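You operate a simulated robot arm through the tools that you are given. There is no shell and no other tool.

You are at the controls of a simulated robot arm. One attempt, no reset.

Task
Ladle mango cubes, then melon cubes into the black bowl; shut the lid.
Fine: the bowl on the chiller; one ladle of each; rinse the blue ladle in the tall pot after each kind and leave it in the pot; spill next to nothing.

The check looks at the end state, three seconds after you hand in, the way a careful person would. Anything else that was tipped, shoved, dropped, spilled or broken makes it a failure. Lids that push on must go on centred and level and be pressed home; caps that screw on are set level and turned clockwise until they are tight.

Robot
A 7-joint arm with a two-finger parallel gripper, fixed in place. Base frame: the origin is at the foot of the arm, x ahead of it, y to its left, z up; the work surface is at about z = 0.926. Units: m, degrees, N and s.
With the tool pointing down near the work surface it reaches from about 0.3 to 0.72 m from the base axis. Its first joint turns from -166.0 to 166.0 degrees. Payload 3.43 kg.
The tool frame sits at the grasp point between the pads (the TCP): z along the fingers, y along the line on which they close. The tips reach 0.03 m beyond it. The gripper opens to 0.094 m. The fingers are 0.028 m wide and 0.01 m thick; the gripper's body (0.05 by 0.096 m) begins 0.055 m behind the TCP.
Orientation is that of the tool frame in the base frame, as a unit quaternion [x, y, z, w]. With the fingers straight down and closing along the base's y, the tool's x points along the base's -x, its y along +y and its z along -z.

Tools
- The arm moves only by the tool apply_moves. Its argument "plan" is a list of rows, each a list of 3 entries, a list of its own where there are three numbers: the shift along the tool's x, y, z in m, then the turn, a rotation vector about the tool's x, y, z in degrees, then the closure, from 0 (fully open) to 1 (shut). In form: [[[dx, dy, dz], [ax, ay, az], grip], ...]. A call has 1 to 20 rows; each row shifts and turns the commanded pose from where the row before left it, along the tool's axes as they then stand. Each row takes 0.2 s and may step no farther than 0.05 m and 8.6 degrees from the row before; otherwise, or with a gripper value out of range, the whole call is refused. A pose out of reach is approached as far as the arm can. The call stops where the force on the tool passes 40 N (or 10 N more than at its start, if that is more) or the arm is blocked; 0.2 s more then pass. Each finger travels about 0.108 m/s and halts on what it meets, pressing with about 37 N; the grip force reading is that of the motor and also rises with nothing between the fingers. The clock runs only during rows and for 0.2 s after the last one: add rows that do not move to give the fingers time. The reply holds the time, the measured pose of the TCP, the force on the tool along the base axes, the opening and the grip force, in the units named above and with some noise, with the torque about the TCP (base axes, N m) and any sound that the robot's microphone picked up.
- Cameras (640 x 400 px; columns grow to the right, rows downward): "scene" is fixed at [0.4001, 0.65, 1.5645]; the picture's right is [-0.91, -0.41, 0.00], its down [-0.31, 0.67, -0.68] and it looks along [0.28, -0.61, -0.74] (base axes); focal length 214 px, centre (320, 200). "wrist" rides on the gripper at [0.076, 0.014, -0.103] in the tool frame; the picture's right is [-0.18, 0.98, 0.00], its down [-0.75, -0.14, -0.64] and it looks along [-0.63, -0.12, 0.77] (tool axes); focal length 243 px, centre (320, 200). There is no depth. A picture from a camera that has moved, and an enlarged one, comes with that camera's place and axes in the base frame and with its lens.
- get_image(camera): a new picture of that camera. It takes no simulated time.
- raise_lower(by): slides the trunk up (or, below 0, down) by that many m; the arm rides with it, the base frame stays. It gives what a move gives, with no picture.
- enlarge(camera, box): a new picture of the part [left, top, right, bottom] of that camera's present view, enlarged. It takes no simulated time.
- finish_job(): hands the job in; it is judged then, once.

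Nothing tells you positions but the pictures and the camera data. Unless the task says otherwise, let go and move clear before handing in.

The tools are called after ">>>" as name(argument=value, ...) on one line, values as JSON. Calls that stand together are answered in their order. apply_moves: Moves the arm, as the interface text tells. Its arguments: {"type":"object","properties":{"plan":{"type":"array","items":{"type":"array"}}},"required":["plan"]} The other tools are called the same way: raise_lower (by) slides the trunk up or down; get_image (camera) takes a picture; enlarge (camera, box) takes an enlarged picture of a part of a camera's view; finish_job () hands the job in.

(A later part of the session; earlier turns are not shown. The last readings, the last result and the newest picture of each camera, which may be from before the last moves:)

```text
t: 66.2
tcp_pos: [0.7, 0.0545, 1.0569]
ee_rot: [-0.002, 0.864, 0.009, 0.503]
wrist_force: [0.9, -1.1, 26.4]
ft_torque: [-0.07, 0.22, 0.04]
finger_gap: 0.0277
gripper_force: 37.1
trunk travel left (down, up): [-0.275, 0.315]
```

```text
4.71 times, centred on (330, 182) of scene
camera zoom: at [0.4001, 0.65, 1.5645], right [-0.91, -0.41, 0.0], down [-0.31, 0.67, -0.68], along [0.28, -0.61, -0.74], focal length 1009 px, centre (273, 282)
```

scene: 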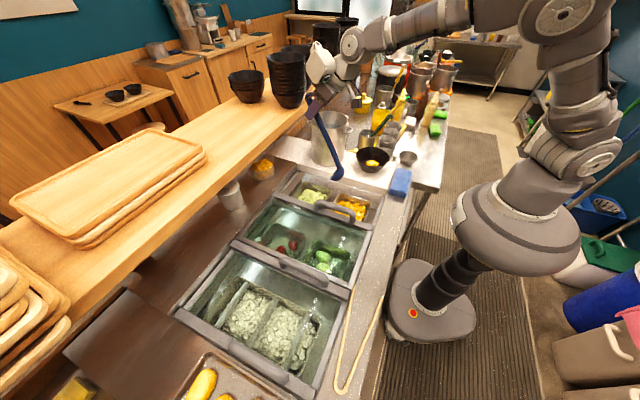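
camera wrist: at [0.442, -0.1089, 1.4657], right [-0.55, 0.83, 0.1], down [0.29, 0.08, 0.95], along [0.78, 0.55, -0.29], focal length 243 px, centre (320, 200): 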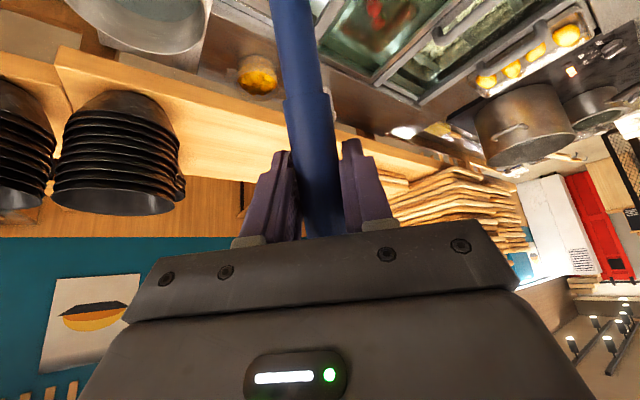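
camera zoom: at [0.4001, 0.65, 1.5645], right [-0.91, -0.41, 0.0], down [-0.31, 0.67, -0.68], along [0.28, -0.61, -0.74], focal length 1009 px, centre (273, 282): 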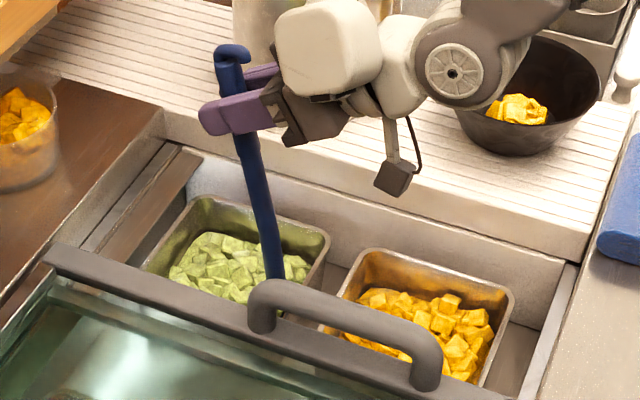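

The cup has touched the bin floor with about 26 N. I'll ease up right away and finish levelling while lifting.

>>> apply_moves(plan=[[[-0.0087, 0, -0.005], [0, 0, 0], 1], [[0.0086, 0, -0.029], [0, -8.5, 0], 1], [[0.0028, 0, -0.0294], [0, -8.5, 0], 1], [[-0.0034, 0, -0.0322], [0, -8.5, 0], 1], [[0, 0, 0], [0, 0, 0], 1]])

>>> enlarge(camera="scene", box=[270, 140, 390, 225])

```text
t: 67.4
tcp_pos: [0.6131, 0.0551, 1.0908]
ee_rot: [0.001, 0.735, 0.007, 0.678]
wrist_force: [0.8, -1.0, -1.7]
ft_torque: [-0.01, 0.07, 0.04]
finger_gap: 0.0276
gripper_force: 37.2
trunk travel left (down, up): [-0.275, 0.315]
```

```text
4.71 times, centred on (330, 182) of scene
camera zoom: at [0.4001, 0.65, 1.5645], right [-0.91, -0.41, 0.0], down [-0.31, 0.67, -0.68], along [0.28, -0.61, -0.74], focal length 1009 px, centre (273, 282)
```

zoom: 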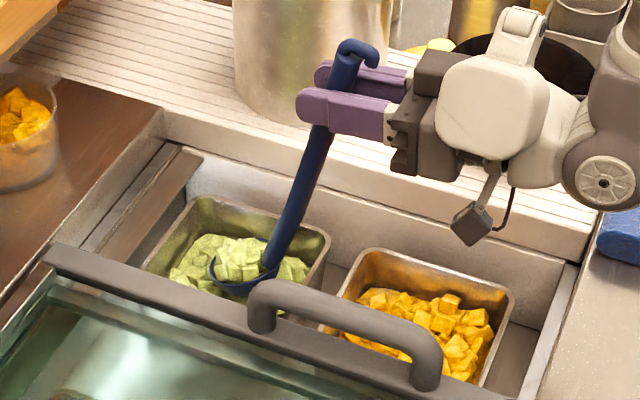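

The pressure is relieved and the cup is heaped with melon. Lifting straight up.

>>> apply_moves(plan=[[[-0.0149, 0, -0.0013], [0, 0, 0], 1], [[-0.0249, 0, -0.0021], [0, 0, 0], 1], [[-0.0299, 0, -0.0025], [0, 0, 0], 1], [[-0.0299, 0, -0.0025], [0, 0, 0], 1], [[-0.0299, 0, -0.0025], [0, 0, 0], 1], [[-0.0349, 0, -0.0029], [0, 0, 0], 1], [[0, 0, 0], [0, 0, 0], 1]])

>>> enlarge(camera="scene", box=[270, 110, 390, 225])

>>> enlarge(camera="scene", box=[295, 130, 345, 170])

```text
t: 69.0
tcp_pos: [0.6103, 0.0519, 1.2532]
ee_rot: [0.001, 0.734, 0.007, 0.679]
wrist_force: [1.0, 0.4, -1.6]
ft_torque: [0.0, 0.07, 0.02]
finger_gap: 0.0277
gripper_force: 36.9
trunk travel left (down, up): [-0.275, 0.315]
```

```text
3.48 times, centred on (330, 168) of scene
camera zoom: at [0.4001, 0.65, 1.5645], right [-0.91, -0.41, 0.0], down [-0.31, 0.67, -0.68], along [0.28, -0.61, -0.74], focal length 746 px, centre (285, 313)
```

zoom: 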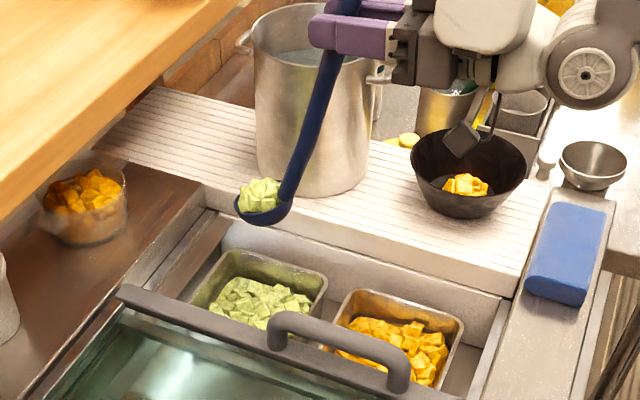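

```text
10.00 times, centred on (320, 150) of scene
camera zoom: at [0.4001, 0.65, 1.5645], right [-0.91, -0.41, 0.0], down [-0.31, 0.67, -0.68], along [0.28, -0.61, -0.74], focal length 2145 px, centre (320, 700)
```

zoom: 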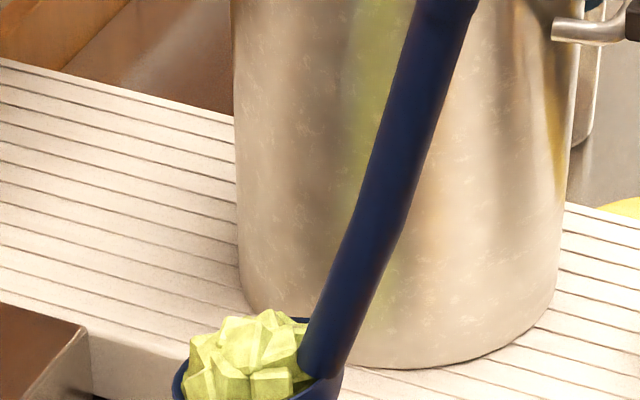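

>>> enlarge(camera="scene", box=[295, 155, 335, 185])

```text
13.33 times, centred on (315, 170) of scene
camera zoom: at [0.4001, 0.65, 1.5645], right [-0.91, -0.41, 0.0], down [-0.31, 0.67, -0.68], along [0.28, -0.61, -0.74], focal length 2860 px, centre (387, 600)
```

zoom: 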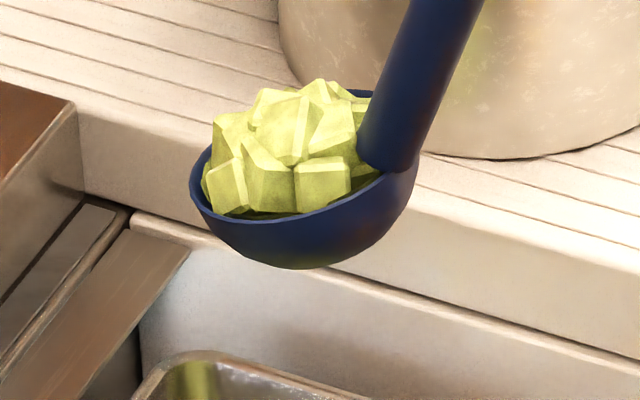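

A good heaped ladle of melon. The floor contact turned the ladle about 9° in my grip, so the cup now tips slightly forward; I'll re-level it, lift, and turn toward the bowl.

>>> apply_moves(plan=[[[0.0088, 0, -0.015], [0, -4.3, 0], 1], [[0.0088, 0, -0.015], [0, -4.2, 0], 1], [[-0.015, 0, 0.001], [0, 0, 0], 1], [[-0.015, 0, 0.001], [0, 0, 0], 1], [[-0.015, 0, 0.001], [0, 0, 0], 1], [[0, 0, 0], [-8.13, 0, 0.57], 1], [[0, 0, 0], [-8.13, 0, 0.57], 1], [[0, 0, 0], [-8.13, 0, 0.57], 1], [[0, 0, 0], [-8.13, 0, 0.57], 1], [[0, 0, 0], [-8.13, 0, 0.57], 1], [[0, 0, 0], [-8.13, 0, 0.57], 1], [[0, 0, 0], [-8.13, 0, 0.57], 1], [[0, 0, 0], [-8.13, 0, 0.57], 1], [[0, 0, 0], [0, 0, 0], 1]])

>>> get_image(camera="scene")

>>> enlarge(camera="scene", box=[270, 90, 390, 200])

```text
t: 72.0
tcp_pos: [0.5799, 0.0497, 1.2826]
ee_rot: [-0.367, 0.571, 0.401, 0.616]
wrist_force: [-0.3, 0.7, -1.2]
ft_torque: [-0.09, 0.03, -0.01]
finger_gap: 0.0277
gripper_force: 36.2
trunk travel left (down, up): [-0.275, 0.315]
```

```text
taken
```

scene: 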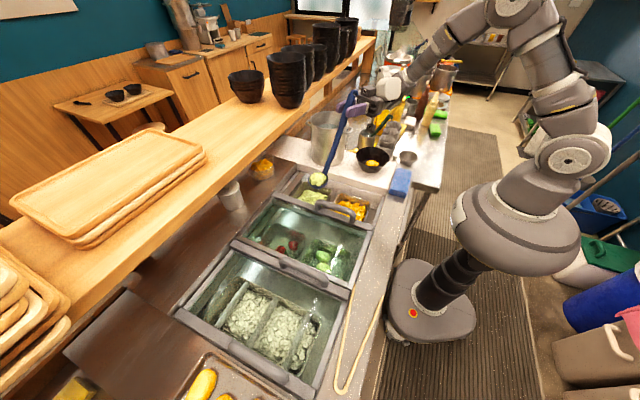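

```text
3.64 times, centred on (330, 145) of scene
camera zoom: at [0.4001, 0.65, 1.5645], right [-0.91, -0.41, 0.0], down [-0.31, 0.67, -0.68], along [0.28, -0.61, -0.74], focal length 780 px, centre (284, 400)
```

zoom: 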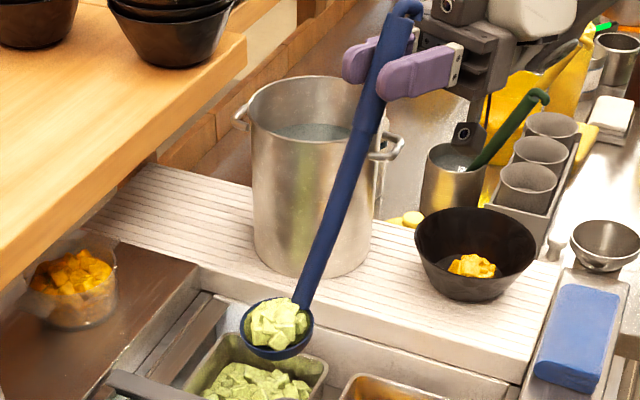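

The cup is level again and matches my updated model. Carrying the melon slowly over to the bowl.

>>> apply_moves(plan=[[[-0.001, -0.0008, -0.0128], [0, 0, 0], 1], [[-0.00205, -0.0016, -0.0257], [0, 0, 0], 1], [[-0.00205, -0.0016, -0.0257], [0, 0, 0], 1], [[-0.00205, -0.0016, -0.0257], [0, 0, 0], 1], [[-0.00205, -0.0016, -0.0257], [0, 0, 0], 1], [[-0.00205, -0.0016, -0.0257], [0, 0, 0], 1], [[-0.00205, -0.0016, -0.0257], [0, 0, 0], 1], [[-0.00205, -0.0016, -0.0257], [0, 0, 0], 1], [[-0.00205, -0.0016, -0.0257], [0, 0, 0], 1], [[-0.00205, -0.0016, -0.0257], [0, 0, 0], 1], [[-0.00205, -0.0016, -0.0257], [0, 0, 0], 1], [[-0.00205, -0.0016, -0.0257], [0, 0, 0], 1], [[-0.00205, -0.0016, -0.0257], [0, 0, 0], 1], [[-0.00205, -0.0016, -0.0257], [0, 0, 0], 1], [[-0.001, -0.0008, -0.0128], [0, 0, 0], 1], [[0, 0, 0], [0, 0, 0], 1]])

>>> enlarge(camera="scene", box=[320, 100, 420, 175])

```text
t: 75.4
tcp_pos: [0.4504, -0.2883, 1.2811]
ee_rot: [-0.366, 0.571, 0.4, 0.616]
wrist_force: [0.5, -0.6, -1.9]
ft_torque: [-0.06, 0.01, 0.02]
finger_gap: 0.0278
gripper_force: 37.3
trunk travel left (down, up): [-0.275, 0.315]
```

```text
5.33 times, centred on (370, 138) of scene
camera zoom: at [0.4001, 0.65, 1.5645], right [-0.91, -0.41, 0.0], down [-0.31, 0.67, -0.68], along [0.28, -0.61, -0.74], focal length 1144 px, centre (53, 533)
```

zoom: 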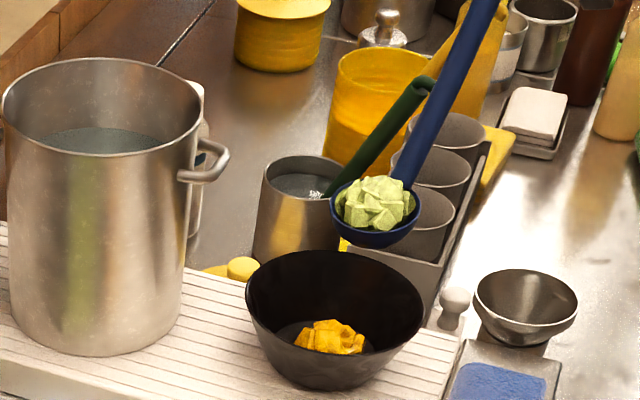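

Positioned just as for the mango. I'll lower slightly and tip forward about the cup.

>>> apply_moves(plan=[[[0.0165, 0, -0.0013], [0, 0, 0], 1], [[0.0165, 0, -0.0013], [0, 0, 0], 1], [[-0.0129, 0, 0.0323], [0, 8.5, 0], 1], [[-0.0129, 0, 0.0323], [0, 8.5, 0], 1], [[-0.0129, 0, 0.0323], [0, 8.5, 0], 1], [[-0.0129, 0, 0.0323], [0, 8.5, 0], 1], [[0, 0, 0], [0, 0, 0], 1]])

>>> enlarge(camera="scene", box=[320, 100, 420, 175])

```text
t: 77.0
tcp_pos: [0.5049, -0.1678, 1.2825]
ee_rot: [-0.466, 0.727, 0.275, 0.423]
wrist_force: [-0.5, 0.0, -1.3]
ft_torque: [0.02, -0.02, 0.04]
finger_gap: 0.0277
gripper_force: 37.2
trunk travel left (down, up): [-0.275, 0.315]
```

```text
5.33 times, centred on (370, 138) of scene
camera zoom: at [0.4001, 0.65, 1.5645], right [-0.91, -0.41, 0.0], down [-0.31, 0.67, -0.68], along [0.28, -0.61, -0.74], focal length 1144 px, centre (53, 533)
```

zoom: 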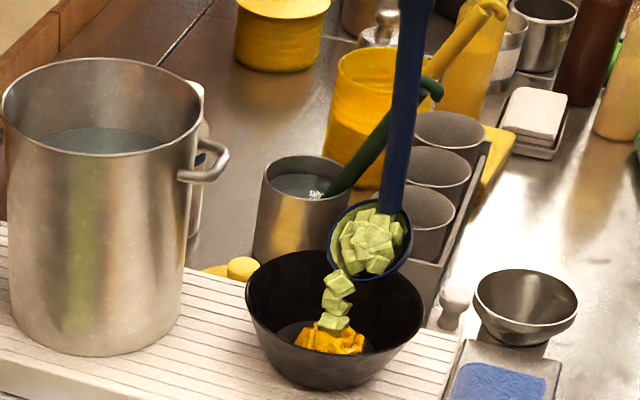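

Melon is falling onto the mango inside the bowl. I'll keep tipping steadily.

>>> apply_moves(plan=[[[-0.0129, 0, 0.0323], [0, 8.5, 0], 1], [[-0.0129, 0, 0.0323], [0, 8.5, 0], 1], [[-0.0129, 0, 0.0323], [0, 8.5, 0], 1], [[-0.0129, 0, 0.0323], [0, 8.5, 0], 1], [[0, 0, 0], [0, 0, 0], 1], [[0, 0, 0], [0, 0, 0], 1]])

>>> apply_moves(plan=[[[-0.0129, 0, 0.0323], [0, 8.5, 0], 1], [[-0.0129, 0, 0.0323], [0, 8.5, 0], 1], [[-0.0129, 0, 0.0323], [0, 8.5, 0], 1], [[-0.0129, 0, 0.0323], [0, 8.5, 0], 1], [[0, 0, 0], [0, 0, 0], 1], [[0, 0, 0], [0, 0, 0], 1], [[0, 0, 0], [0, 0, 0], 1]])

>>> enlarge(camera="scene", box=[320, 100, 420, 175])

```text
t: 78.4
tcp_pos: [0.5639, -0.0493, 1.2361]
ee_rot: [-0.528, 0.818, 0.128, 0.192]
wrist_force: [-0.7, 0.7, -0.9]
ft_torque: [0.06, -0.02, -0.01]
finger_gap: 0.0277
gripper_force: 36.6
trunk travel left (down, up): [-0.275, 0.315]
```

```text
t: 80.0
tcp_pos: [0.5913, 0.026, 1.1249]
ee_rot: [-0.542, 0.838, -0.032, -0.056]
wrist_force: [-0.1, -0.5, -0.9]
ft_torque: [0.09, -0.04, -0.04]
finger_gap: 0.0274
gripper_force: 37.4
trunk travel left (down, up): [-0.275, 0.315]
```

```text
5.33 times, centred on (370, 138) of scene
camera zoom: at [0.4001, 0.65, 1.5645], right [-0.91, -0.41, 0.0], down [-0.31, 0.67, -0.68], along [0.28, -0.61, -0.74], focal length 1144 px, centre (53, 533)
```

zoom: 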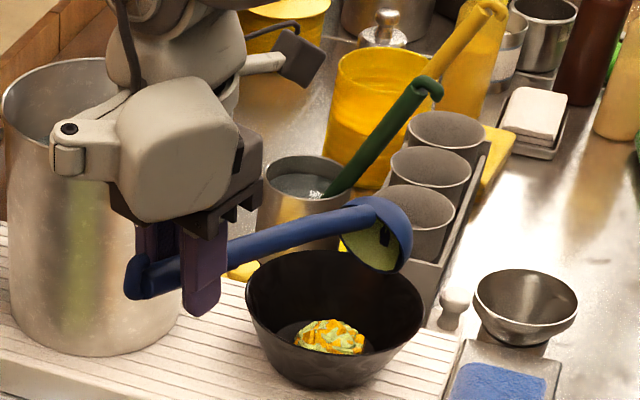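

Both fruits are in the bowl and only a green film seems to remain. I'll tip a bit further as before to be sure, then check.

>>> apply_moves(plan=[[[-0.0129, 0, 0.0323], [0, 8.5, 0], 1], [[-0.0129, 0, 0.0323], [0, 8.5, 0], 1], [[0, 0, 0], [0, 0, 0], 1], [[0, 0, 0], [0, 0, 0], 1], [[0, 0, 0], [0, 0, 0], 1]])

>>> enlarge(camera="scene", box=[320, 100, 420, 175])

```text
t: 81.2
tcp_pos: [0.5977, 0.0346, 1.055]
ee_rot: [-0.53, 0.821, -0.111, -0.18]
wrist_force: [0.3, 0.3, -1.7]
ft_torque: [0.07, -0.04, 0.04]
finger_gap: 0.0274
gripper_force: 37.6
trunk travel left (down, up): [-0.275, 0.315]
```

```text
5.33 times, centred on (370, 138) of scene
camera zoom: at [0.4001, 0.65, 1.5645], right [-0.91, -0.41, 0.0], down [-0.31, 0.67, -0.68], along [0.28, -0.61, -0.74], focal length 1144 px, centre (53, 533)
```

zoom: 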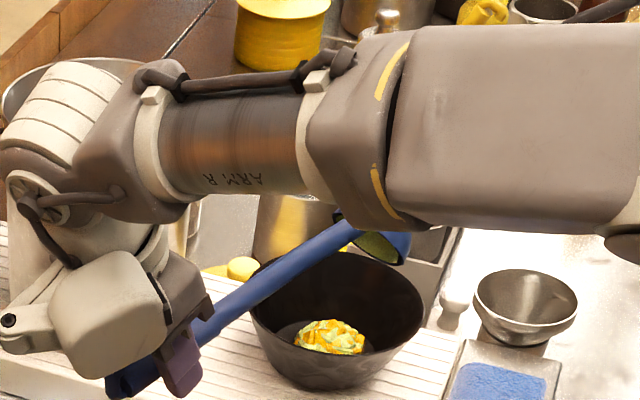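

Done pouring. I'll roll back by the same path, then lift and level.

>>> apply_moves(plan=[[[0.0175, 0, -0.0301], [0, -8.5, 0], 1], [[0.0175, 0, -0.0301], [0, -8.5, 0], 1], [[0.0175, 0, -0.0301], [0, -8.5, 0], 1], [[0.0175, 0, -0.0301], [0, -8.5, 0], 1], [[0.0175, 0, -0.0301], [0, -8.5, 0], 1], [[0.0175, 0, -0.0301], [0, -8.5, 0], 1], [[0.0175, 0, -0.0301], [0, -8.5, 0], 1], [[0, 0, 0], [0, 0, 0], 1]])

>>> enlarge(camera="scene", box=[290, 90, 430, 225])

```text
t: 83.0
tcp_pos: [0.5484, -0.0735, 1.2559]
ee_rot: [-0.518, 0.8, 0.167, 0.252]
wrist_force: [0.4, 0.8, -1.1]
ft_torque: [0.08, 0.02, -0.02]
finger_gap: 0.0274
gripper_force: 37.0
trunk travel left (down, up): [-0.275, 0.315]
```

```text
2.96 times, centred on (360, 158) of scene
camera zoom: at [0.4001, 0.65, 1.5645], right [-0.91, -0.41, 0.0], down [-0.31, 0.67, -0.68], along [0.28, -0.61, -0.74], focal length 636 px, centre (202, 326)
```

zoom: 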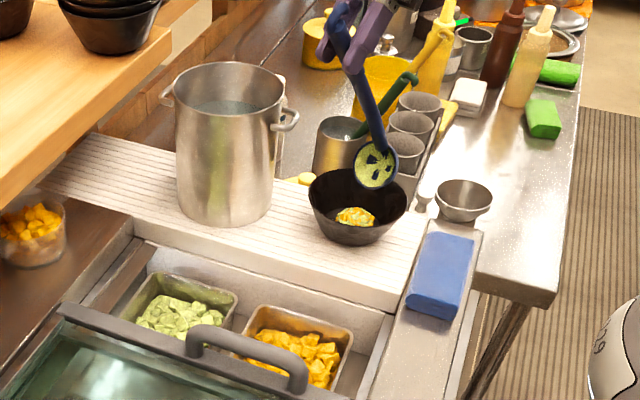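

The bowl now holds both fruits and nothing has spilled. I'll lift, level, and turn the ladle forward for its final rinse.

>>> apply_moves(plan=[[[-0.0217, 0, -0.0306], [0, 0, 0], 1], [[-0.0217, 0, -0.0306], [0, 0, 0], 1], [[-0.0217, 0, -0.0306], [0, 0, 0], 1], [[-0.0217, 0, -0.0306], [0, 0, 0], 1], [[0, 0, 0], [0, -8.4, 0], 1], [[0, 0, 0], [0, -8.4, 0], 1], [[0, 0, 0], [0, -8.4, 0], 1], [[0, 0, 0], [0, -8.4, 0], 1], [[0, 0, 0], [0, -8.4, 0], 1], [[0, 0, 0], [0, 0, 0], 1]])

>>> get_image(camera="scene")

```text
t: 85.2
tcp_pos: [0.5488, -0.0753, 1.4036]
ee_rot: [-0.422, 0.658, 0.34, 0.523]
wrist_force: [-1.3, 0.2, -1.0]
ft_torque: [-0.02, 0.05, 0.0]
finger_gap: 0.0275
gripper_force: 37.1
trunk travel left (down, up): [-0.275, 0.315]
```

```text
taken
```

scene: 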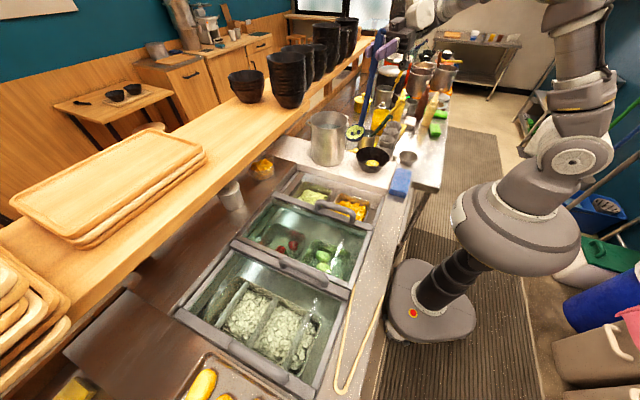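

>>> apply_moves(plan=[[[0, 0, 0], [8.0, 0, 1.82], 1], [[0, 0, 0], [8.0, 0, 1.82], 1], [[0, 0, 0], [8.0, 0, 1.82], 1], [[0, 0, 0], [8.0, 0, 1.82], 1], [[0, 0, 0], [8.0, 0, 1.82], 1], [[0, 0, 0], [8.0, 0, 1.82], 1], [[0, 0, 0], [8.0, 0, 1.82], 1], [[0, 0, 0], [8.0, 0, 1.82], 1], [[0, 0, 0], [0, 0, 0], 1]])

>>> enlarge(camera="scene", box=[290, 50, 410, 160])

```text
t: 87.2
tcp_pos: [0.5477, -0.0758, 1.4016]
ee_rot: [-0.001, 0.784, 0.002, 0.621]
wrist_force: [0.0, -0.5, -0.9]
ft_torque: [-0.02, 0.01, -0.03]
finger_gap: 0.0272
gripper_force: 37.1
trunk travel left (down, up): [-0.275, 0.315]
```

```text
3.64 times, centred on (350, 105) of scene
camera zoom: at [0.4001, 0.65, 1.5645], right [-0.91, -0.41, 0.0], down [-0.31, 0.67, -0.68], along [0.28, -0.61, -0.74], focal length 780 px, centre (211, 546)
```

zoom: 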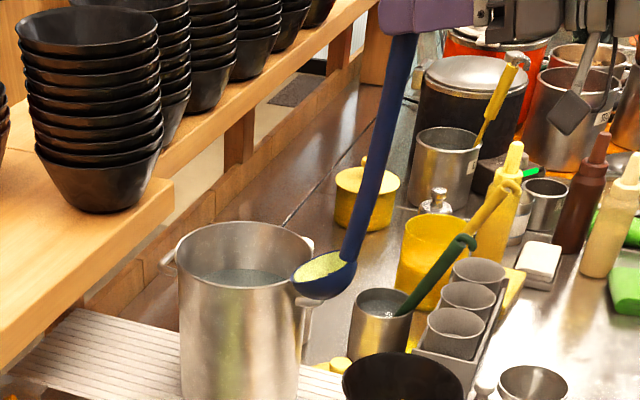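

Facing forward and matching my model. Up slightly, over to the pot's centre, and then dip.

>>> apply_moves(plan=[[[-0.0292, 0, -0.0068], [0, 0, 0], 1], [[-0.0077, -0.0198, 0.0329], [0, 0, 0], 1], [[-0.0077, -0.0198, 0.0329], [0, 0, 0], 1], [[-0.0077, -0.0198, 0.0329], [0, 0, 0], 1], [[-0.0077, -0.0198, 0.0329], [0, 0, 0], 1], [[0, 0, 0], [0, 0, 0], 1]])

>>> enlarge(camera="scene", box=[280, 60, 400, 170])

```text
t: 88.6
tcp_pos: [0.685, -0.1542, 1.4332]
ee_rot: [0.0, 0.783, 0.001, 0.622]
wrist_force: [-0.4, 0.4, -0.3]
ft_torque: [0.01, 0.02, 0.01]
finger_gap: 0.0274
gripper_force: 36.8
trunk travel left (down, up): [-0.275, 0.315]
```

```text
3.64 times, centred on (340, 115) of scene
camera zoom: at [0.4001, 0.65, 1.5645], right [-0.91, -0.41, 0.0], down [-0.31, 0.67, -0.68], along [0.28, -0.61, -0.74], focal length 780 px, centre (247, 509)
```

zoom: 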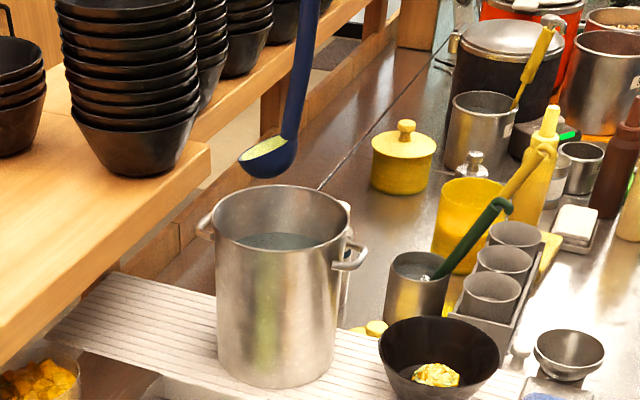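

Centred. Dipping and swirling to rinse the melon off.

>>> apply_moves(plan=[[[0.0329, 0, 0.0077], [0, 0, 0], 1], [[0.0329, 0, 0.0077], [0, 0, 0], 1], [[0.0329, 0, 0.0077], [0, 0, 0], 1], [[0.0329, 0, 0.0077], [0, 0, 0], 1], [[0.0329, 0, 0.0077], [0, 0, 0], 1], [[0.0329, 0, 0.0077], [0, 0, 0], 1], [[0, 0, 0], [0, 0, 0], 1]])

>>> apply_moves(plan=[[[0, 0.02, 0], [0, 0, 0], 1], [[-0.0034, 0, 0.0146], [0, 0, 0], 1], [[0, -0.03, 0], [0, 0, 0], 1], [[0.0045, 0, -0.0195], [0, 0, 0], 1], [[0, 0.03, 0], [0, 0, 0], 1], [[-0.0045, 0, 0.0195], [0, 0, 0], 1], [[0, -0.03, 0], [0, 0, 0], 1], [[0.0034, 0, -0.0146], [0, 0, 0], 1], [[0, 0.01, 0], [0, 0, 0], 1], [[-0.0292, 0, -0.0068], [0, 0, 0], 1], [[0.0292, 0, 0.0068], [0, 0, 0], 1], [[0, 0, 0], [0, 0, 0], 1]])

>>> enlarge(camera="scene", box=[280, 60, 400, 170])

```text
t: 90.2
tcp_pos: [0.6818, -0.1548, 1.2297]
ee_rot: [0.0, 0.784, 0.001, 0.621]
wrist_force: [-0.8, 0.1, 0.0]
ft_torque: [0.03, 0.02, 0.02]
finger_gap: 0.0276
gripper_force: 36.9
trunk travel left (down, up): [-0.275, 0.315]
```

```text
t: 92.8
tcp_pos: [0.6814, -0.155, 1.2327]
ee_rot: [0.0, 0.783, 0.001, 0.622]
wrist_force: [-0.5, 0.1, -1.6]
ft_torque: [-0.01, 0.03, -0.01]
finger_gap: 0.0278
gripper_force: 37.3
trunk travel left (down, up): [-0.275, 0.315]
```

```text
3.64 times, centred on (340, 115) of scene
camera zoom: at [0.4001, 0.65, 1.5645], right [-0.91, -0.41, 0.0], down [-0.31, 0.67, -0.68], along [0.28, -0.61, -0.74], focal length 780 px, centre (247, 509)
```

zoom: 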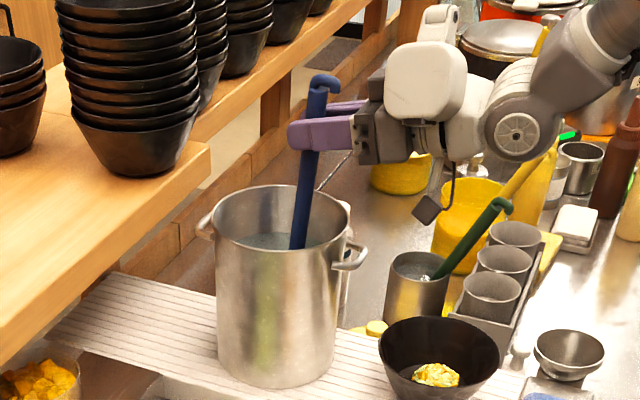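

The last rinse worked with this same motion, but I'll lift briefly to verify the cup is clean before leaving it.

>>> apply_moves(plan=[[[-0.0329, 0, -0.0077], [0, 0, 0], 1], [[-0.0329, 0, -0.0077], [0, 0, 0], 1], [[-0.0329, 0, -0.0077], [0, 0, 0], 1], [[-0.0329, 0, -0.0077], [0, 0, 0], 1], [[-0.0329, 0, -0.0077], [0, 0, 0], 1], [[0, 0, 0], [0, 0, 0], 1]])

>>> enlarge(camera="scene", box=[305, 85, 350, 125])

```text
t: 94.2
tcp_pos: [0.6823, -0.1559, 1.3989]
ee_rot: [0.0, 0.783, 0.001, 0.621]
wrist_force: [0.2, -0.7, -1.0]
ft_torque: [0.03, 0.05, -0.01]
finger_gap: 0.0276
gripper_force: 36.5
trunk travel left (down, up): [-0.275, 0.315]
```

```text
10.00 times, centred on (328, 105) of scene
camera zoom: at [0.4001, 0.65, 1.5645], right [-0.91, -0.41, 0.0], down [-0.31, 0.67, -0.68], along [0.28, -0.61, -0.74], focal length 2145 px, centre (245, 1150)
```

zoom: 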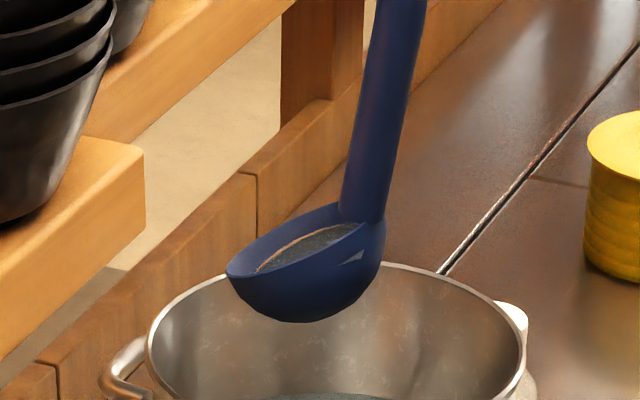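

>>> enlarge(camera="scene", box=[317, 103, 337, 118])

```text
16.00 times, centred on (327, 110) of scene
camera zoom: at [0.4001, 0.65, 1.5645], right [-0.91, -0.41, 0.0], down [-0.31, 0.67, -0.68], along [0.28, -0.61, -0.74], focal length 3432 px, centre (208, 1632)
```

zoom: 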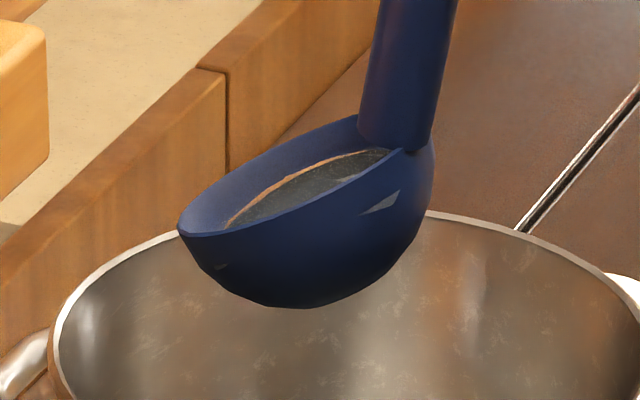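

The cup is clean, with only water in it. I'll lower it back into the pot and lean the handle on the near rim just as it stood at the start.

>>> apply_moves(plan=[[[0.0362, 0, 0.0085], [0, 0, 0], 1], [[0.0362, 0, 0.0085], [0, 0, 0], 1], [[0.0362, 0, 0.0085], [0, 0, 0], 1], [[0.0362, 0, 0.0085], [0, 0, 0], 1], [[0.0362, 0, 0.0085], [0, 0, 0], 1], [[-0.0045, 0, 0.0195], [0, 0, 0], 1], [[0.0088, 0, -0.0151], [0, -4.25, 0], 1], [[0.0088, 0, -0.0151], [0, -4.25, 0], 1], [[0.0088, 0, -0.0151], [0, -4.25, 0], 1], [[0, 0, 0], [0, 0, 0], 1]])

>>> enlarge(camera="scene", box=[290, 80, 390, 160])

>>> get_image(camera="wrist")

```text
t: 96.4
tcp_pos: [0.6544, -0.1523, 1.1951]
ee_rot: [0.002, 0.71, 0.0, 0.704]
wrist_force: [-0.5, 0.3, -1.3]
ft_torque: [-0.01, 0.1, 0.01]
finger_gap: 0.0277
gripper_force: 36.7
trunk travel left (down, up): [-0.275, 0.315]
```

```text
5.00 times, centred on (340, 120) of scene
camera zoom: at [0.4001, 0.65, 1.5645], right [-0.91, -0.41, 0.0], down [-0.31, 0.67, -0.68], along [0.28, -0.61, -0.74], focal length 1072 px, centre (220, 600)
```

zoom: 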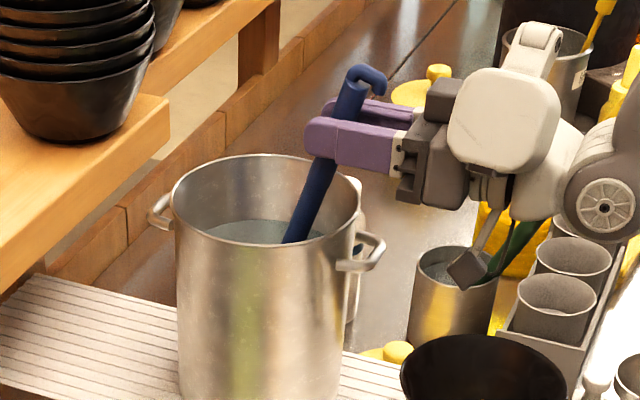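

```text
taken
camera wrist: at [0.5511, -0.1381, 1.1194], right [0.0, 0.98, 0.19], down [-0.64, -0.14, 0.76], along [0.77, -0.12, 0.63], focal length 243 px, centre (320, 200)
```

wrist: 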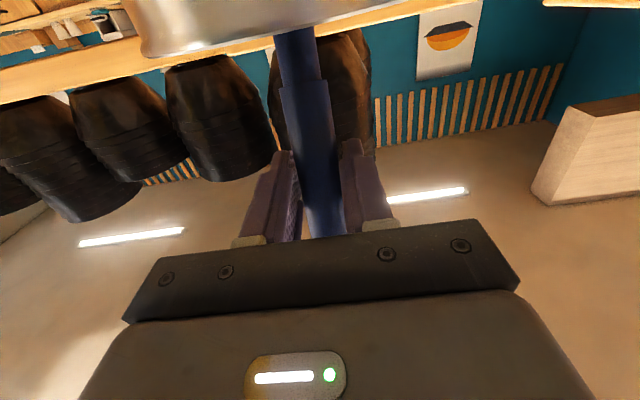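

>>> apply_moves(plan=[[[0.0088, 0, -0.0151], [0, -4.25, 0], 1], [[0.004, 0, -0.0003], [0, 0, 0], 1], [[0.004, 0, -0.0003], [0, 0, 0], 1], [[0.004, 0, -0.0003], [0, 0, 0], 1], [[0, 0, 0], [0, 0, 0], 1]])

>>> enlarge(camera="scene", box=[290, 80, 390, 160])

```text
t: 97.6
tcp_pos: [0.6404, -0.1551, 1.175]
ee_rot: [0.0, 0.683, 0.001, 0.73]
wrist_force: [-3.1, -0.1, -0.6]
ft_torque: [0.03, 0.52, 0.0]
finger_gap: 0.0276
gripper_force: 36.8
trunk travel left (down, up): [-0.275, 0.315]
```

```text
5.00 times, centred on (340, 120) of scene
camera zoom: at [0.4001, 0.65, 1.5645], right [-0.91, -0.41, 0.0], down [-0.31, 0.67, -0.68], along [0.28, -0.61, -0.74], focal length 1072 px, centre (220, 600)
```

zoom: 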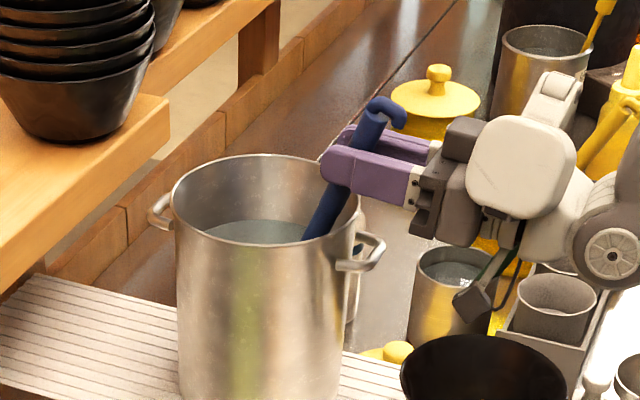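

The cup is lightly touching the pot's far wall, at about 3 N. I'll back off a few millimetres and ease down to the floor.

>>> apply_moves(plan=[[[-0.0003, 0, -0.005], [0, 0, 0], 1], [[0.003, 0, -0.0002], [0, 0, 0], 1], [[0, 0, 0], [0, 0, 0], 1]])

>>> get_image(camera="wrist")

```text
t: 98.4
tcp_pos: [0.637, -0.1536, 1.1715]
ee_rot: [0.0, 0.684, 0.001, 0.73]
wrist_force: [0.4, -0.2, -1.2]
ft_torque: [0.0, 0.09, 0.03]
finger_gap: 0.0277
gripper_force: 37.1
trunk travel left (down, up): [-0.275, 0.315]
```

```text
taken
camera wrist: at [0.538, -0.1396, 1.0883], right [-0.01, 0.98, 0.19], down [-0.69, -0.14, 0.71], along [0.72, -0.12, 0.68], focal length 243 px, centre (320, 200)
```

wrist: 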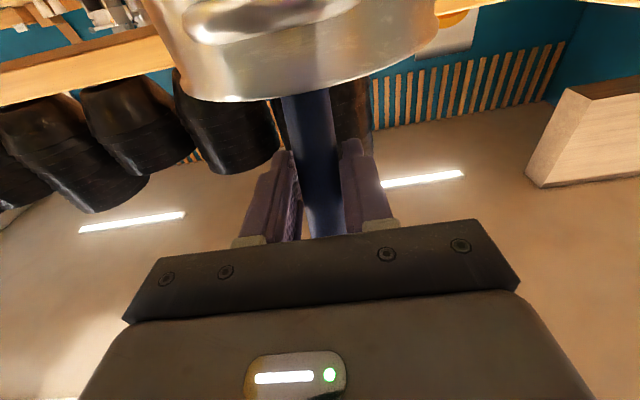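

>>> apply_moves(plan=[[[0.003, 0, -0.0002], [0, 0, 0], 1], [[0.003, 0, -0.0002], [0, 0, 0], 1], [[0, 0, 0], [0, 0, 0], 1]])

```text
t: 99.2
tcp_pos: [0.6355, -0.1539, 1.1693]
ee_rot: [-0.001, 0.681, 0.001, 0.732]
wrist_force: [5.9, -0.7, 20.1]
ft_torque: [0.03, -0.95, -0.03]
finger_gap: 0.0278
gripper_force: 36.7
trunk travel left (down, up): [-0.275, 0.315]
```

The handle is now pressing on the rim, so the ladle is seated. I'll ease up 4 mm to unload it, check, then open gently.

>>> apply_moves(plan=[[[-0.0045, 0, 0.0003], [0, 0, 0], 1], [[0, 0, 0], [0, 0, 0], 1]])

>>> enlarge(camera="scene", box=[300, 85, 370, 150])

```text
t: 99.8
tcp_pos: [0.6351, -0.1541, 1.1669]
ee_rot: [0.0, 0.685, 0.002, 0.729]
wrist_force: [4.4, 1.4, 2.6]
ft_torque: [0.04, -0.03, -0.03]
finger_gap: 0.0278
gripper_force: 36.8
trunk travel left (down, up): [-0.275, 0.315]
```

```text
6.15 times, centred on (335, 118) of scene
camera zoom: at [0.4001, 0.65, 1.5645], right [-0.91, -0.41, 0.0], down [-0.31, 0.67, -0.68], along [0.28, -0.61, -0.74], focal length 1320 px, centre (228, 708)
```

zoom: 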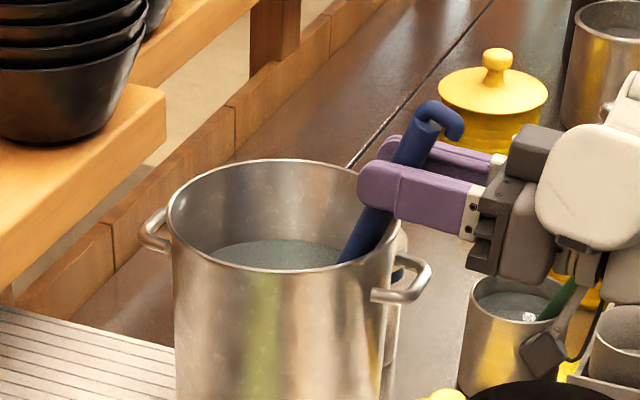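

Nearly unloaded now. Opening the gripper fully while holding still.

>>> apply_moves(plan=[[[0, 0, 0], [0, 0, 0], 0.6], [[0, 0, 0], [0, 0, 0], 0.3], [[0, 0, 0], [0, 0, 0], 0], [[0, 0, 0], [0, 0, 0], 0], [[0, 0, 0], [0, 0, 0], 0]])

>>> enlarge(camera="scene", box=[300, 85, 370, 150])

>>> get_image(camera="wrist")

```text
t: 101.0
tcp_pos: [0.6338, -0.155, 1.1681]
ee_rot: [-0.001, 0.683, 0.002, 0.73]
wrist_force: [0.2, -0.9, -0.6]
ft_torque: [0.02, 0.01, 0.0]
finger_gap: 0.094
gripper_force: 0.0
trunk travel left (down, up): [-0.275, 0.315]
```

```text
6.15 times, centred on (335, 118) of scene
camera zoom: at [0.4001, 0.65, 1.5645], right [-0.91, -0.41, 0.0], down [-0.31, 0.67, -0.68], along [0.28, -0.61, -0.74], focal length 1320 px, centre (228, 708)
```

zoom: 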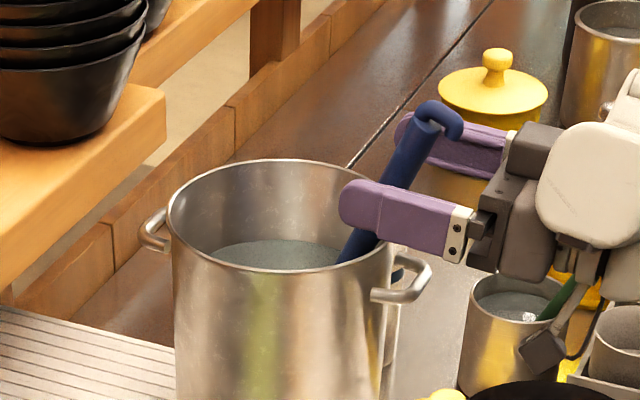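

```text
taken
camera wrist: at [0.5374, -0.1402, 1.0856], right [-0.01, 0.98, 0.19], down [-0.69, -0.14, 0.71], along [0.72, -0.12, 0.68], focal length 243 px, centre (320, 200)
```

wrist: 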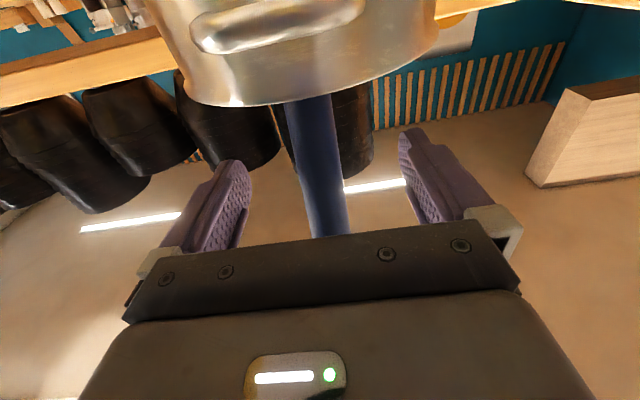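

The ladle rests in the pot, leaning on the rim. I'll withdraw straight back and then up.

>>> apply_moves(plan=[[[0, 0, -0.03], [0, 0, 0], 0], [[0, 0, -0.04], [0, 0, 0], 0], [[0, 0, -0.04], [0, 0, 0], 0], [[0, 0, 0], [0, 0, 0], 0]])

>>> enlarge(camera="scene", box=[290, 80, 410, 180])

```text
t: 102.0
tcp_pos: [0.5256, -0.1541, 1.1626]
ee_rot: [-0.001, 0.683, 0.002, 0.73]
wrist_force: [0.5, -0.2, -0.6]
ft_torque: [0.0, -0.01, -0.01]
finger_gap: 0.094
gripper_force: 0.0
trunk travel left (down, up): [-0.275, 0.315]
```

```text
4.00 times, centred on (350, 130) of scene
camera zoom: at [0.4001, 0.65, 1.5645], right [-0.91, -0.41, 0.0], down [-0.31, 0.67, -0.68], along [0.28, -0.61, -0.74], focal length 858 px, centre (200, 480)
```

zoom: 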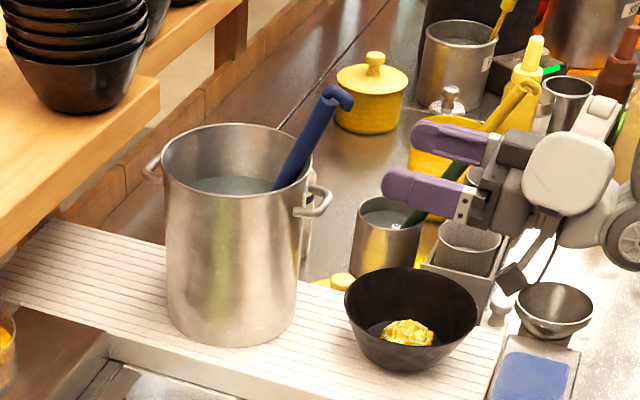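

The ladle is back as it was and the bowl is undisturbed. Next is the lid: I'll rise clear first, then study its construction closely.

>>> apply_moves(plan=[[[-0.045, 0, 0.003], [0, 0, 0], 0], [[-0.045, 0, 0.003], [0, 0, 0], 0], [[-0.045, 0, 0.003], [0, 0, 0], 0], [[-0.045, 0, 0.003], [0, 0, 0], 0], [[-0.045, 0, 0.003], [0, 0, 0], 0], [[0, 0, 0], [0, 8.5, 0], 0], [[0, 0, 0], [0, 8.5, 0], 0], [[0, 0, 0], [0, 8.5, 0], 0], [[0, 0, 0], [0, 8.5, 0], 0], [[0, 0, 0], [0, 8.5, 0], 0], [[0, 0, 0], [0, 8.5, 0], 0], [[0, 0, 0], [0, 8.5, 0], 0], [[0, 0, 0], [0, 8.5, 0], 0], [[0, 0, 0], [0, 8.5, 0], 0], [[0, 0, 0], [0, 8.5, 0], 0], [[0, 0, 0], [0, 8.5, 0], 0], [[0, 0, 0], [0, 0, 0], 0]])

>>> get_image(camera="scene")

>>> get_image(camera="wrist")

>>> enlarge(camera="scene", box=[210, 190, 390, 330])

```text
t: 105.6
tcp_pos: [0.5245, -0.1555, 1.3886]
ee_rot: [-0.001, 1.0, 0.001, 0.003]
wrist_force: [0.3, 0.6, 0.0]
ft_torque: [0.01, 0.03, -0.02]
finger_gap: 0.0941
gripper_force: 0.0
trunk travel left (down, up): [-0.275, 0.315]
```

```text
taken
```

scene: 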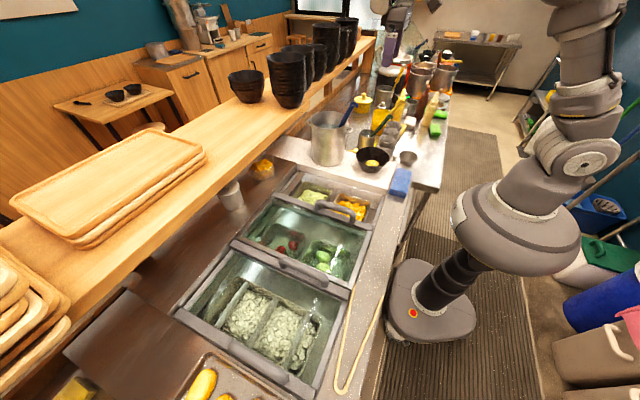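

```text
taken
camera wrist: at [0.4472, -0.1409, 1.4896], right [0.18, 0.98, 0.0], down [0.75, -0.14, 0.65], along [0.63, -0.12, -0.76], focal length 243 px, centre (320, 200)
```

wrist: 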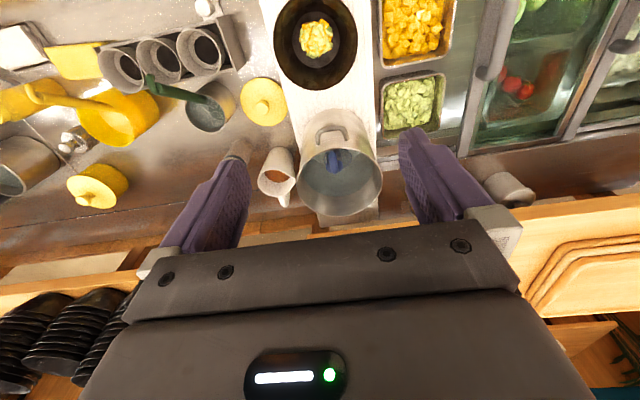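

```text
2.86 times, centred on (300, 260) of scene
camera zoom: at [0.4001, 0.65, 1.5645], right [-0.91, -0.41, 0.0], down [-0.31, 0.67, -0.68], along [0.28, -0.61, -0.74], focal length 613 px, centre (377, 29)
```

zoom: 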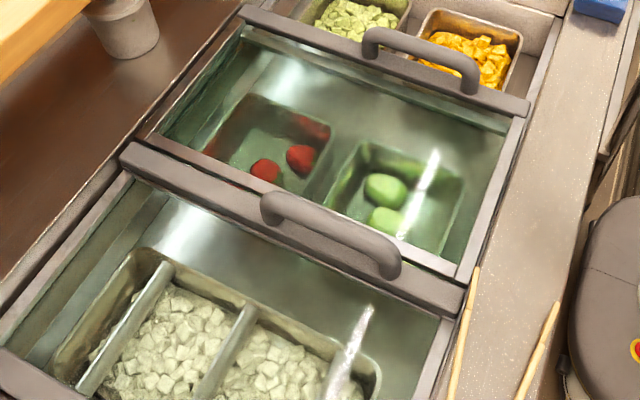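

>>> enlarge(camera="scene", box=[225, 185, 305, 250])

>>> enlarge(camera="scene", box=[320, 190, 400, 310])

>>> enlarge(camera="scene", box=[170, 230, 290, 330])

>>> enlarge(camera="scene", box=[290, 210, 390, 290])

```text
6.15 times, centred on (265, 218) of scene
camera zoom: at [0.4001, 0.65, 1.5645], right [-0.91, -0.41, 0.0], down [-0.31, 0.67, -0.68], along [0.28, -0.61, -0.74], focal length 1320 px, centre (658, 92)
```

zoom: 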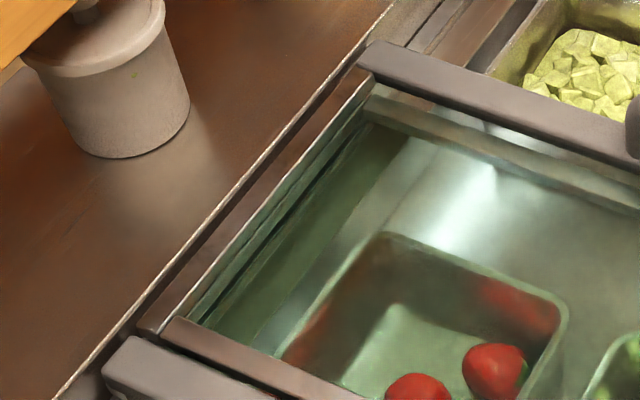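

```text
3.33 times, centred on (360, 250) of scene
camera zoom: at [0.4001, 0.65, 1.5645], right [-0.91, -0.41, 0.0], down [-0.31, 0.67, -0.68], along [0.28, -0.61, -0.74], focal length 715 px, centre (187, 33)
```

zoom: 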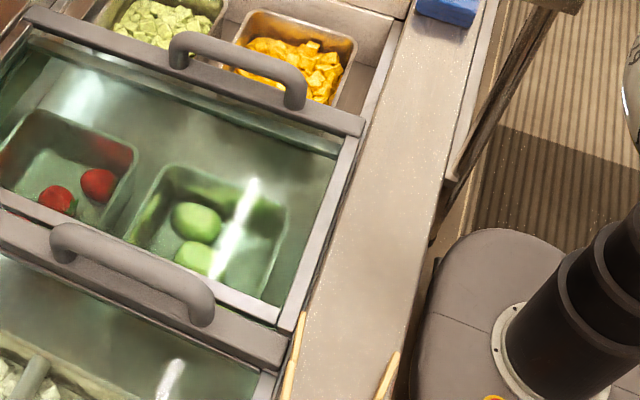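

```text
4.00 times, centred on (230, 280) of scene
camera zoom: at [0.4001, 0.65, 1.5645], right [-0.91, -0.41, 0.0], down [-0.31, 0.67, -0.68], along [0.28, -0.61, -0.74], focal length 858 px, centre (680, -120)
```

zoom: 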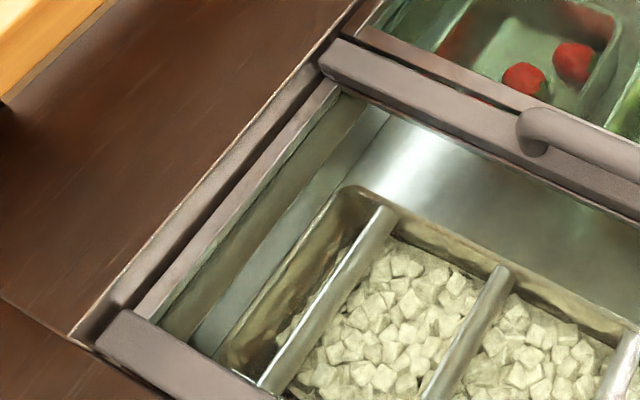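

```text
5.00 times, centred on (340, 250) of scene
camera zoom: at [0.4001, 0.65, 1.5645], right [-0.91, -0.41, 0.0], down [-0.31, 0.67, -0.68], along [0.28, -0.61, -0.74], focal length 1072 px, centre (220, -50)
```

zoom: 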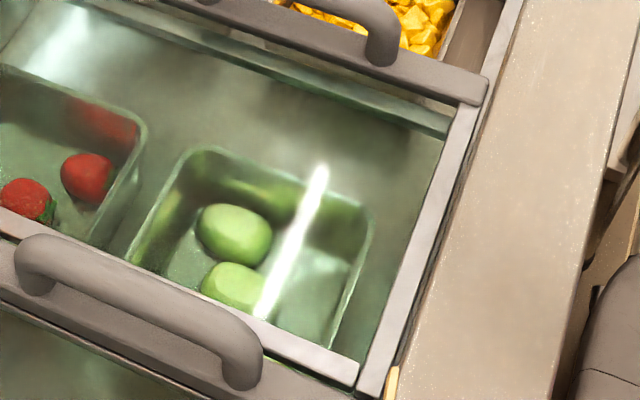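

The lid is a framed glass pane that has been slid back (+y), with an arched handle near y≈0.165; it should slide toward the pot to cover the mango and melon. I'll move over it for an exact look.

>>> apply_moves(plan=[[[0.004, 0.046, 0.004], [0, 0, 0], 0], [[0.004, 0.046, 0.004], [0, 0, 0], 0], [[0.004, 0.046, 0.004], [0, 0, 0], 0], [[0.004, 0.046, 0.004], [0, 0, 0], 0], [[0.004, 0.046, 0.004], [0, 0, 0], 0], [[0.004, 0.046, 0.004], [0, 0, 0], 0], [[0, 0, 0], [0, 0, 0], 0]])

>>> get_image(camera="wrist")

>>> enlarge(camera="wrist", box=[260, 0, 480, 150])

>>> enlarge(camera="scene", box=[290, 175, 390, 245])

```text
t: 107.2
tcp_pos: [0.5023, 0.1206, 1.3601]
ee_rot: [0.0, 1.0, 0.001, 0.003]
wrist_force: [0.0, -0.3, 0.7]
ft_torque: [-0.03, 0.02, -0.02]
finger_gap: 0.0938
gripper_force: 0.1
trunk travel left (down, up): [-0.275, 0.315]
```

```text
taken
camera wrist: at [0.4252, 0.1352, 1.462], right [0.18, 0.98, 0.0], down [0.75, -0.14, 0.65], along [0.64, -0.12, -0.76], focal length 243 px, centre (320, 200)
```

wrist: 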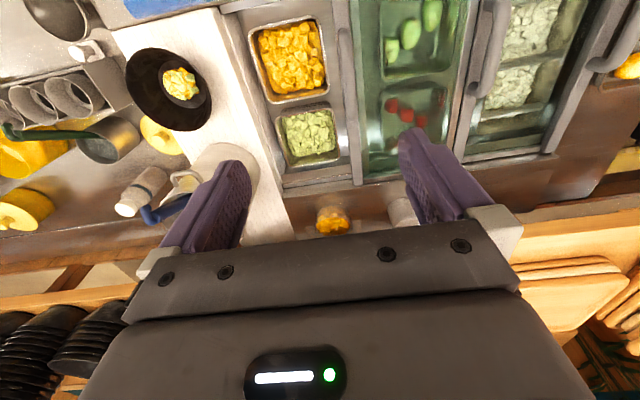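

```text
2.67 times, centred on (370, 75) of wrist
camera zoom: at [0.4252, 0.1352, 1.462], right [0.18, 0.98, 0.0], down [0.75, -0.14, 0.65], along [0.64, -0.12, -0.76], focal length 647 px, centre (187, 533)
```

zoom: 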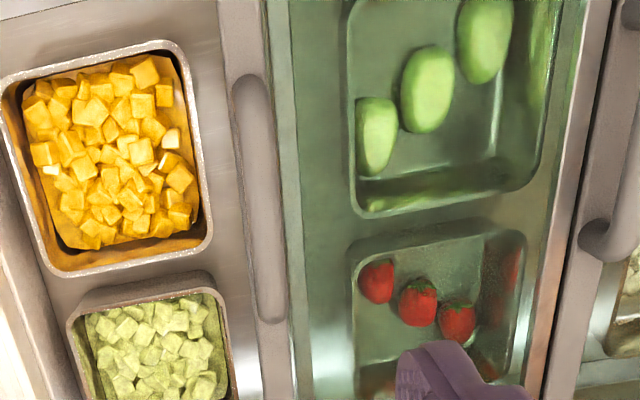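

```text
5.71 times, centred on (340, 210) of scene
camera zoom: at [0.4001, 0.65, 1.5645], right [-0.91, -0.41, 0.0], down [-0.31, 0.67, -0.68], along [0.28, -0.61, -0.74], focal length 1226 px, centre (206, 143)
```

zoom: 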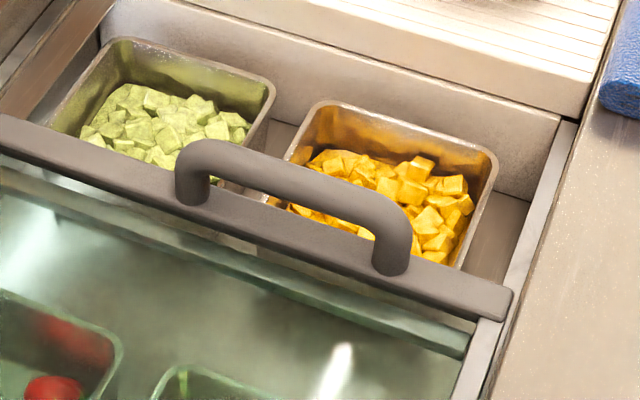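

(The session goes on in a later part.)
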